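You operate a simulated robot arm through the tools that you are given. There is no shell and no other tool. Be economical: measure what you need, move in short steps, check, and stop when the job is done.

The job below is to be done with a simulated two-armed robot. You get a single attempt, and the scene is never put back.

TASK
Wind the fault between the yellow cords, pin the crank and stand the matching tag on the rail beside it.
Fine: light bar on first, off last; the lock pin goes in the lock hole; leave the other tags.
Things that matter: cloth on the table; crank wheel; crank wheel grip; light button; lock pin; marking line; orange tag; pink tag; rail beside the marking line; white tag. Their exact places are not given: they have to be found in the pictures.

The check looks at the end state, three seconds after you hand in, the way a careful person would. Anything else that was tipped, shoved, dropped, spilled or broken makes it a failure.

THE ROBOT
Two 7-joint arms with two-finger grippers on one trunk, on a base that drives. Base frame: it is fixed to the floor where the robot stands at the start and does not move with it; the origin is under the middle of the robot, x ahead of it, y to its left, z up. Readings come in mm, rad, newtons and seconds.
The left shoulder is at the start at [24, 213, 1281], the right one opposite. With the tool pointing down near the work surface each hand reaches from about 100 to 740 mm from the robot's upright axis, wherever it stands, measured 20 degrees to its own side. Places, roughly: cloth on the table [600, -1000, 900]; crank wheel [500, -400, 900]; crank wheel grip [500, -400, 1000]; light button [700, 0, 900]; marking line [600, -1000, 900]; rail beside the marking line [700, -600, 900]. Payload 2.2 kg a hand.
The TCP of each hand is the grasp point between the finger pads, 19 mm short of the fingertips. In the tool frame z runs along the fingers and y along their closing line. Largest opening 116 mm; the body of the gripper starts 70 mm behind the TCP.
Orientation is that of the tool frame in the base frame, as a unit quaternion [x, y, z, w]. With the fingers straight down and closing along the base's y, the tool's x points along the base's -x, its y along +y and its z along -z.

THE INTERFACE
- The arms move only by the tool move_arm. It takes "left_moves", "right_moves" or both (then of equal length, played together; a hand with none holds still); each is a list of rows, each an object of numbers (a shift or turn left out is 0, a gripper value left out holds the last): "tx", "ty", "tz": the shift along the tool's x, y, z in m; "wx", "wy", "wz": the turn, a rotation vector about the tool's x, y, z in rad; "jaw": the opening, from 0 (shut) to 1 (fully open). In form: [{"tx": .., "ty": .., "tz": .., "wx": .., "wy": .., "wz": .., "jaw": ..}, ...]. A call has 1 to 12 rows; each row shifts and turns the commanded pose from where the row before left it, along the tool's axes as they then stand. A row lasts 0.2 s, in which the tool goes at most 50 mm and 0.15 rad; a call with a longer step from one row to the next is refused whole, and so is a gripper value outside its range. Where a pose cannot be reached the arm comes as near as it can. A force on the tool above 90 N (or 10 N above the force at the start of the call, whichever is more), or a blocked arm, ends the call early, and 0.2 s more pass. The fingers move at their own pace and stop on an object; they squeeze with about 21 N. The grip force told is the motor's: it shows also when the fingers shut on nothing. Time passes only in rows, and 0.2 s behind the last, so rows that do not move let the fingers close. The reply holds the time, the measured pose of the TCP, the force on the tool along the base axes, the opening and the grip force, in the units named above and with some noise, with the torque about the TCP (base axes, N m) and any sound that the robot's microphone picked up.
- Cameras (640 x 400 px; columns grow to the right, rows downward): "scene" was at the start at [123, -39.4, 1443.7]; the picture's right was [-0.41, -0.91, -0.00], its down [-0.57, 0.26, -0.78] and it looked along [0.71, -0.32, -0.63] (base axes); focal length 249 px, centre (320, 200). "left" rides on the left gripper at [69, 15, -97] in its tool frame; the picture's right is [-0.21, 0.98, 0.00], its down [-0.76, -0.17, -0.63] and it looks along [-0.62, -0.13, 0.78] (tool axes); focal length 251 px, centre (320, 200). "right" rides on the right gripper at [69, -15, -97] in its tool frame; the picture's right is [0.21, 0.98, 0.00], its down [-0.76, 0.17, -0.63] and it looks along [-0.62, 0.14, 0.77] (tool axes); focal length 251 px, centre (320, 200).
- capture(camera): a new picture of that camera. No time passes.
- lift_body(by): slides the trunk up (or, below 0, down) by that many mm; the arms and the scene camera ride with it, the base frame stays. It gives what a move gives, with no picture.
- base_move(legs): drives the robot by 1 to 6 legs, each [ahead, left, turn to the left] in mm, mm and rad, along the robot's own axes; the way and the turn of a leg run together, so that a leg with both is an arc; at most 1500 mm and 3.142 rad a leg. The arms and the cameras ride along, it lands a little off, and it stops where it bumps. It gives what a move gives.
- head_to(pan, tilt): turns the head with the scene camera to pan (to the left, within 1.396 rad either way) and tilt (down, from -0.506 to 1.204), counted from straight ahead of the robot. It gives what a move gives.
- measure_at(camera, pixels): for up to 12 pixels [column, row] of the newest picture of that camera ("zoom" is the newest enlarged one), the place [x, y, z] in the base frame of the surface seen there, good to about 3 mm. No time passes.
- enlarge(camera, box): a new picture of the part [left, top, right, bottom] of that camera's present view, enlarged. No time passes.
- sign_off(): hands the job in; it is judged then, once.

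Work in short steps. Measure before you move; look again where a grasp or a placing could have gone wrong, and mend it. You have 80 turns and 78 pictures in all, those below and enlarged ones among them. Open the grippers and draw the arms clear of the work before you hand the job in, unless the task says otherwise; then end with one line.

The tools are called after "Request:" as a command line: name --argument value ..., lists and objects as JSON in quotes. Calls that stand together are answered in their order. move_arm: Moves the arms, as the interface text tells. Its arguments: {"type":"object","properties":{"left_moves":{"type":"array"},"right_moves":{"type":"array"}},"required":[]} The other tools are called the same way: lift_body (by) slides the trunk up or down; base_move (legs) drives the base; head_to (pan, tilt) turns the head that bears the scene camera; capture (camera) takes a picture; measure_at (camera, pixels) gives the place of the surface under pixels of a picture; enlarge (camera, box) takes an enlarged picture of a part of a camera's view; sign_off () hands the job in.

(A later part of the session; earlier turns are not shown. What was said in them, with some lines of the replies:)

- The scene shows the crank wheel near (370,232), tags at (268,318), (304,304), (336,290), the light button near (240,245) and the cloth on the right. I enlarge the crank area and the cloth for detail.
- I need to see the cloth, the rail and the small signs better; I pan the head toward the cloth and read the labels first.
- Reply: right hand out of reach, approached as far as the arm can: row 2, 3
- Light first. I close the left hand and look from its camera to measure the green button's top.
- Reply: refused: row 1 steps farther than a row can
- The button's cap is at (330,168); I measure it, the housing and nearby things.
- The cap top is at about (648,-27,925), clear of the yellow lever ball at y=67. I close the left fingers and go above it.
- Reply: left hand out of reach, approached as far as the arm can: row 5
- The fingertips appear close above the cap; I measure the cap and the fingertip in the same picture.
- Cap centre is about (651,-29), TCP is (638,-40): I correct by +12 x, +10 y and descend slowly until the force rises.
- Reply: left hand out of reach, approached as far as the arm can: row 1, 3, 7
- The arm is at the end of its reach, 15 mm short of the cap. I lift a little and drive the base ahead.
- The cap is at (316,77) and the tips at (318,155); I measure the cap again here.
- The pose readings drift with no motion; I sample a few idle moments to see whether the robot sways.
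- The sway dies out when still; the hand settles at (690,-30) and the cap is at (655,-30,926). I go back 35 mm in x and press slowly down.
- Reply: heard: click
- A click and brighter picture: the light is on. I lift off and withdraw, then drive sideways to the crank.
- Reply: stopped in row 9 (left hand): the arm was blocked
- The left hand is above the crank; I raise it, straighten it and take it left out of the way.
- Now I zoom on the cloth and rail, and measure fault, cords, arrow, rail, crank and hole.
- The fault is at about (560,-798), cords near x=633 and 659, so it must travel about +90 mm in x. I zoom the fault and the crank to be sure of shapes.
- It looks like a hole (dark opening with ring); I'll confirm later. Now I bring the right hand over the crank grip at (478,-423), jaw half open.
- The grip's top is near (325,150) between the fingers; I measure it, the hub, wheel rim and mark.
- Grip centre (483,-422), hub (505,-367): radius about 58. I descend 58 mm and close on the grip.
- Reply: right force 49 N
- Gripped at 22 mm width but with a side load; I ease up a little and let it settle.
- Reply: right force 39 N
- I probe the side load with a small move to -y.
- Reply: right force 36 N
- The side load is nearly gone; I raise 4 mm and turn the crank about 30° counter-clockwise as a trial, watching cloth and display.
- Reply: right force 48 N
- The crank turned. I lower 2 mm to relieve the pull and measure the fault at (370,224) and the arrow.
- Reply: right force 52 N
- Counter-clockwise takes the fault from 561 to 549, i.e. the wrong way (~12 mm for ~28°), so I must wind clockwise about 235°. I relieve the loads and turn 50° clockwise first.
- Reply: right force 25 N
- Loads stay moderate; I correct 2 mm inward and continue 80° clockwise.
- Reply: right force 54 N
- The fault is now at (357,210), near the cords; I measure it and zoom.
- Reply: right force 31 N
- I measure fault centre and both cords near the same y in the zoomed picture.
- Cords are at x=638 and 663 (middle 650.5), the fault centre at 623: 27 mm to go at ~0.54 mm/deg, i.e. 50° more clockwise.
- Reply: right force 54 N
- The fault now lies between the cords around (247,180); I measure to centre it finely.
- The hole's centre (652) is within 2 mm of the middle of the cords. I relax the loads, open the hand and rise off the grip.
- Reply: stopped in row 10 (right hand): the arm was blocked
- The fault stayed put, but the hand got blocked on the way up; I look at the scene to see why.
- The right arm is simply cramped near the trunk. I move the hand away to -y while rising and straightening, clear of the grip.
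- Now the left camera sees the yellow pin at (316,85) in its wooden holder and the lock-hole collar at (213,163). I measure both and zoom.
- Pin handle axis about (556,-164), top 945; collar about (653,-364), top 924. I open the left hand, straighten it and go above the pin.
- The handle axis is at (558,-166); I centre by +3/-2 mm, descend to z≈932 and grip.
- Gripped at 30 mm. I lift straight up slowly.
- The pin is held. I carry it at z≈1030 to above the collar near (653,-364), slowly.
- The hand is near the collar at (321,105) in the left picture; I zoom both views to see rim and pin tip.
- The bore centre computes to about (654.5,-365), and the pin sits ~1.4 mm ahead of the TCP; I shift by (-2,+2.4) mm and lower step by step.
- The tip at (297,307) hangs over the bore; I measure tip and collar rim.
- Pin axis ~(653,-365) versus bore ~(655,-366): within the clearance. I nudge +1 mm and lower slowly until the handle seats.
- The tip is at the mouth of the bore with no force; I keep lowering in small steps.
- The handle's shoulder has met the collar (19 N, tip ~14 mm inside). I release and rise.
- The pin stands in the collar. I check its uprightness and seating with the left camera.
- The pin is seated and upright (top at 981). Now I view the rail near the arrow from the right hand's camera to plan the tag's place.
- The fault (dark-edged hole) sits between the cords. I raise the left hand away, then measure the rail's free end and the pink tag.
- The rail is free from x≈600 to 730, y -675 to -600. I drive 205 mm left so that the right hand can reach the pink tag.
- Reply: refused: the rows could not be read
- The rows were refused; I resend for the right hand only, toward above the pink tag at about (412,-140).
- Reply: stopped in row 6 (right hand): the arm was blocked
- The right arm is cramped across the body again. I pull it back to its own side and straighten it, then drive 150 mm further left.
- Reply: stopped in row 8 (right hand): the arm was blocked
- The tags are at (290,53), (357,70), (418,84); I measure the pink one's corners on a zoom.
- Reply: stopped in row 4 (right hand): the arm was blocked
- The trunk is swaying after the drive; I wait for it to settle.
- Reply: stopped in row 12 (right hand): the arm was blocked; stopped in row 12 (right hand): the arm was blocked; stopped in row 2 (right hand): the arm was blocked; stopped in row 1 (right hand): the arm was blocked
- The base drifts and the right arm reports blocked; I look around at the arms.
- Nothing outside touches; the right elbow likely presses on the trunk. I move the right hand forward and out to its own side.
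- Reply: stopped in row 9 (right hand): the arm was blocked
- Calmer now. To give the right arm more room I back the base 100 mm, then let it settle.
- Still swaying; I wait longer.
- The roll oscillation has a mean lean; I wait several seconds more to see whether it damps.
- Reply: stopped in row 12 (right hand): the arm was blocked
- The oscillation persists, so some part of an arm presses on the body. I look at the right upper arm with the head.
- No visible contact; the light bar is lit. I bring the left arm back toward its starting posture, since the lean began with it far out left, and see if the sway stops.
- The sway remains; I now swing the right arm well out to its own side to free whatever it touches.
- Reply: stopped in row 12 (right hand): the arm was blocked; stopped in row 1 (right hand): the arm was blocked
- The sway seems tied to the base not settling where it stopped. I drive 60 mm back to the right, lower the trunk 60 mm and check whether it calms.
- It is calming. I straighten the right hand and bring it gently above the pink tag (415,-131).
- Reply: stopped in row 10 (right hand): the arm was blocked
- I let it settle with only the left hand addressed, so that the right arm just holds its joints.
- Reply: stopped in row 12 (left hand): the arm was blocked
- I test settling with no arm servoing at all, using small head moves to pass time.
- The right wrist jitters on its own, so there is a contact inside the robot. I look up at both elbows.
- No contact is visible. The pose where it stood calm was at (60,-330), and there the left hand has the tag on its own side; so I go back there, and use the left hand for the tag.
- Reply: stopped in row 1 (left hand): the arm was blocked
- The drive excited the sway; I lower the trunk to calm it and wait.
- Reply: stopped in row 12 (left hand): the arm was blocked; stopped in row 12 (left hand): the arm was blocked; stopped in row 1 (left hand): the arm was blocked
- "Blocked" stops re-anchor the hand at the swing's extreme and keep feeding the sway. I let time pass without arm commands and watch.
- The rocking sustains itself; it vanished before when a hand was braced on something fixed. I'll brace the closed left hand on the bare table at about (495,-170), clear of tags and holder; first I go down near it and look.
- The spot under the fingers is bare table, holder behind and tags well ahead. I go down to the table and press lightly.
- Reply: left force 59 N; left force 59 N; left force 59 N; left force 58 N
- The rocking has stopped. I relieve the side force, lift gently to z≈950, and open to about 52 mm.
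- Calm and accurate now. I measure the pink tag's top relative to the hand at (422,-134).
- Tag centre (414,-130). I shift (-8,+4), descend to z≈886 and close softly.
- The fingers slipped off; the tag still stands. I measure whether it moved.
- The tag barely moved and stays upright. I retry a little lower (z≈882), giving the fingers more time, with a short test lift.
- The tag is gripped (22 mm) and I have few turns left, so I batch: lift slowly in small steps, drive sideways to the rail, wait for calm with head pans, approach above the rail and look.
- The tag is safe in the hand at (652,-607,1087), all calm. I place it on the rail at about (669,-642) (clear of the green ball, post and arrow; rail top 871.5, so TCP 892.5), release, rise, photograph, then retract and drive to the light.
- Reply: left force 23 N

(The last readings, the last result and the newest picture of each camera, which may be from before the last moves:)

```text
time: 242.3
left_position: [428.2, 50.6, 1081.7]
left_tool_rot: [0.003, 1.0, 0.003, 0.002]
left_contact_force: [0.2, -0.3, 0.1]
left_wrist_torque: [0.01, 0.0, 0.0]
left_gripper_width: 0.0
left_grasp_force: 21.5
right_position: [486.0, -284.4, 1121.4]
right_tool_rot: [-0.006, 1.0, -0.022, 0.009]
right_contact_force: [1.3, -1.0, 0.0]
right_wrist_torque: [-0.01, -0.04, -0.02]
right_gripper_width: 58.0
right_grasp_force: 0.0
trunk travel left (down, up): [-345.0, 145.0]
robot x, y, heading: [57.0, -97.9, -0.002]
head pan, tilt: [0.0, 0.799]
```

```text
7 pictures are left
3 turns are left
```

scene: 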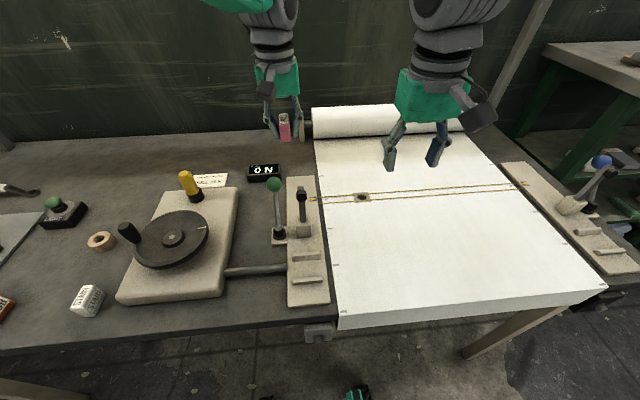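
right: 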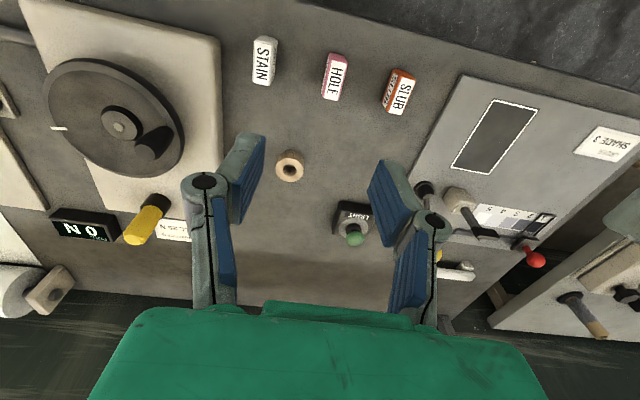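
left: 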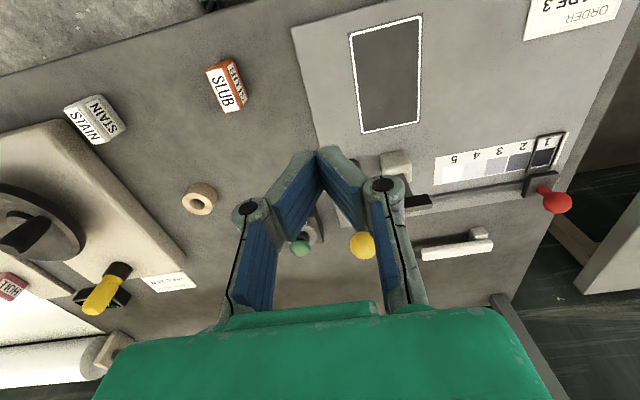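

The tag stands on the rail beside the arrow and everything is calm; left hand at (428,51,1082), button at (655,-30,926). I approach, press once as before, rise, retract, open and look at the light bar.

Request:
move_arm --left_moves '[{"tx": -0.008, "ty": -0.003}, {"tx": -0.016, "ty": -0.006}, {"tx": -0.02, "ty": -0.007}, {"tx": -0.022, "ty": -0.008}, {"tx": -0.022, "ty": -0.008}, {"tx": -0.022, "ty": -0.008}, {"tx": -0.022, "ty": -0.008}, {"tx": -0.022, "ty": -0.008}, {"tx": -0.022, "ty": -0.008}, {"tx": -0.02, "ty": -0.007}, {"tx": -0.018, "ty": -0.006}, {"tx": -0.013, "ty": -0.004}]'

Request:
move_arm --left_moves '[{}, {}, {"tz": 0.01}, {"tz": 0.015}, {"tz": 0.018}, {"tz": 0.02}, {"tz": 0.02}, {"tz": 0.018}, {"tz": 0.014}, {"tz": 0.01}, {"tz": 0.007}, {}]'

Request:
move_arm --left_moves '[{}, {}, {}, {"tz": 0.004}, {"tz": 0.004}, {"tz": 0.003}, {"tz": 0.003}, {"tz": 0.003}, {"tz": 0.003}]'

Request:
move_arm --left_moves '[{"tz": -0.01}, {"tz": -0.02}, {"tz": -0.02}, {"tz": -0.02}, {"tz": -0.02}, {"tz": -0.02}, {"tz": -0.02}, {"tz": -0.015}, {}]'

Request:
capture --camera "left"

Request:
head_to --pan 0.0 --tilt 0.35

Request:
capture --camera "scene"

```text
time: 244.9
left_position: [654.9, -31.9, 1081.3]
left_tool_rot: [0.003, 1.0, 0.005, 0.001]
left_contact_force: [0.8, -0.2, 0.0]
left_wrist_torque: [0.0, 0.02, 0.0]
left_gripper_width: 0.1
left_grasp_force: 20.8
right_position: [485.2, -286.1, 1121.3]
right_tool_rot: [-0.006, 1.0, -0.021, 0.009]
right_contact_force: [-0.6, 0.0, -0.2]
right_wrist_torque: [0.0, 0.01, 0.02]
right_gripper_width: 57.8
right_grasp_force: 0.1
trunk travel left (down, up): [-345.0, 145.0]
robot x, y, heading: [58.4, -102.6, -0.004]
head pan, tilt: [0.0, 0.799]
```

```text
time: 247.5
left_position: [656.5, -30.3, 950.2]
left_tool_rot: [0.003, 1.0, 0.004, 0.001]
left_contact_force: [-0.2, 0.3, -1.1]
left_wrist_torque: [0.05, 0.01, 0.02]
left_gripper_width: 0.0
left_grasp_force: 20.9
right_position: [485.9, -286.5, 1121.2]
right_tool_rot: [-0.005, 1.0, -0.021, 0.011]
right_contact_force: [-0.6, -0.3, -0.1]
right_wrist_torque: [0.03, -0.01, 0.04]
right_gripper_width: 58.0
right_grasp_force: 0.1
trunk travel left (down, up): [-345.0, 145.0]
robot x, y, heading: [54.4, -104.7, -0.002]
head pan, tilt: [0.0, 0.799]
```

```text
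time: 249.5
left_position: [656.0, -29.4, 932.7]
left_tool_rot: [0.003, 1.0, 0.003, 0.006]
left_contact_force: [-0.7, 1.8, 26.7]
left_wrist_torque: [-0.03, -0.03, 0.04]
left_gripper_width: 5.9
left_grasp_force: 28.4
right_position: [483.5, -285.7, 1123.5]
right_tool_rot: [-0.006, 1.0, -0.022, 0.012]
right_contact_force: [-0.5, -0.3, -0.5]
right_wrist_torque: [-0.03, 0.01, 0.01]
right_gripper_width: 57.8
right_grasp_force: 0.1
trunk travel left (down, up): [-345.0, 145.0]
robot x, y, heading: [57.5, -97.6, 0.002]
head pan, tilt: [0.0, 0.799]
heard: click
```

```text
time: 251.5
left_position: [656.3, -31.5, 1074.7]
left_tool_rot: [0.004, 1.0, 0.004, 0.002]
left_contact_force: [-0.3, 0.6, -0.1]
left_wrist_torque: [0.01, 0.01, 0.0]
left_gripper_width: 0.0
left_grasp_force: 28.3
right_position: [486.5, -285.1, 1121.1]
right_tool_rot: [-0.005, 1.0, -0.021, 0.01]
right_contact_force: [-0.1, 0.3, -0.7]
right_wrist_torque: [0.0, 0.0, -0.01]
right_gripper_width: 58.0
right_grasp_force: 0.0
trunk travel left (down, up): [-345.0, 145.0]
robot x, y, heading: [60.9, -101.6, 0.002]
head pan, tilt: [0.0, 0.799]
```

```text
6 pictures are left
```

left: 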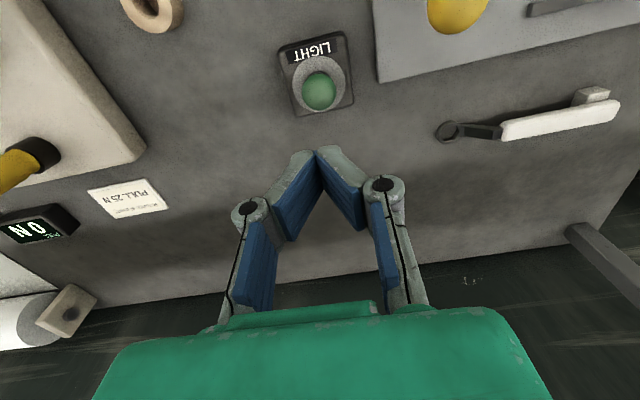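

```text
time: 252.4
left_position: [655.6, -31.2, 1075.4]
left_tool_rot: [0.004, 1.0, 0.004, 0.002]
left_contact_force: [0.1, 0.2, -0.2]
left_wrist_torque: [0.0, -0.01, -0.01]
left_gripper_width: 0.0
left_grasp_force: 27.9
right_position: [485.8, -285.2, 1120.5]
right_tool_rot: [-0.006, 1.0, -0.022, 0.011]
right_contact_force: [-0.4, 0.4, -0.1]
right_wrist_torque: [0.03, -0.02, 0.0]
right_gripper_width: 57.9
right_grasp_force: 0.0
trunk travel left (down, up): [-345.0, 145.0]
robot x, y, heading: [53.9, -102.8, 0.009]
head pan, tilt: [0.0, 0.351]
```

```text
5 pictures are left
2 turns are left
```

scene: 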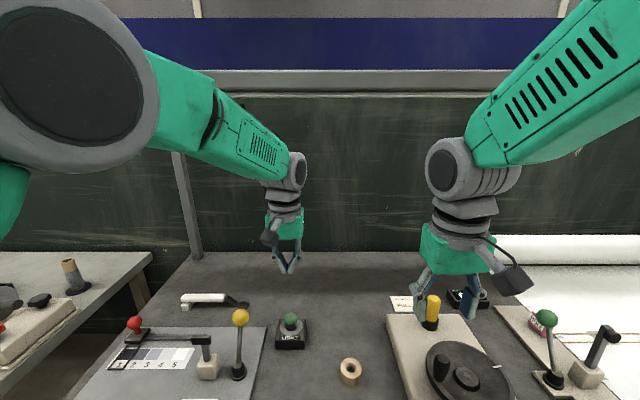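

The light bar is dark again and the tag, pin and fault are in place. I retract the left hand gently and open both grippers.

Request:
move_arm --left_moves '[{"tx": 0.008, "ty": 0.003}, {"tx": 0.016, "ty": 0.006}, {"tx": 0.02, "ty": 0.007}, {"tx": 0.022, "ty": 0.008}, {"tx": 0.022, "ty": 0.008}, {"tx": 0.022, "ty": 0.008}, {"tx": 0.022, "ty": 0.008}, {"tx": 0.022, "ty": 0.008}, {"tx": 0.02, "ty": 0.007}, {"tx": 0.01, "ty": 0.004}, {"jaw": 0.6}, {"jaw": 1}]'

Request:
move_arm --right_moves '[{"jaw": 1}, {}, {}, {}, {}]'

Request:
capture --camera "scene"

```text
time: 255.0
left_position: [470.6, 38.4, 1076.4]
left_tool_rot: [0.003, 1.0, 0.003, 0.001]
left_contact_force: [-0.1, -0.2, -0.5]
left_wrist_torque: [-0.02, -0.02, 0.01]
left_gripper_width: 116.0
left_grasp_force: 0.0
right_position: [486.4, -284.4, 1120.7]
right_tool_rot: [-0.007, 1.0, -0.022, 0.011]
right_contact_force: [0.2, 0.4, -0.6]
right_wrist_torque: [0.02, -0.03, 0.0]
right_gripper_width: 57.8
right_grasp_force: 0.0
trunk travel left (down, up): [-345.0, 145.0]
robot x, y, heading: [53.6, -97.8, -0.002]
head pan, tilt: [0.0, 0.351]
```

```text
time: 256.2
left_position: [471.3, 38.3, 1076.2]
left_tool_rot: [0.004, 1.0, 0.003, 0.001]
left_contact_force: [1.1, -0.3, 0.6]
left_wrist_torque: [-0.01, 0.03, 0.0]
left_gripper_width: 116.0
left_grasp_force: 0.0
right_position: [485.2, -285.4, 1120.6]
right_tool_rot: [-0.006, 1.0, -0.022, 0.011]
right_contact_force: [-0.2, -0.6, -0.4]
right_wrist_torque: [0.01, 0.01, -0.03]
right_gripper_width: 115.9
right_grasp_force: 0.0
trunk travel left (down, up): [-345.0, 145.0]
robot x, y, heading: [59.2, -100.7, -0.005]
head pan, tilt: [0.0, 0.351]
```

```text
4 pictures are left
1 turns are left
```

scene: 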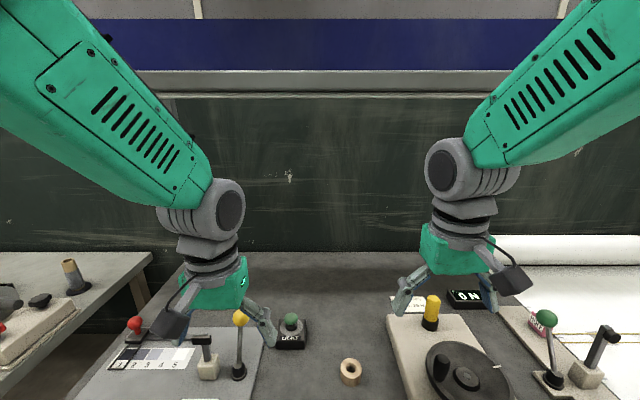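

Both hands are open and clear, the light bar is off, the pin is in the lock hole and the HOLE tag stands on the rail; I hand in.

Request:
sign_off

```text
The job is handed in.
```

The job is handed in: the hole is wound between the yellow cords, the crank is pinned in the lock hole, the pink HOLE tag stands on the rail beside the marking line, and the light went on first and off last.
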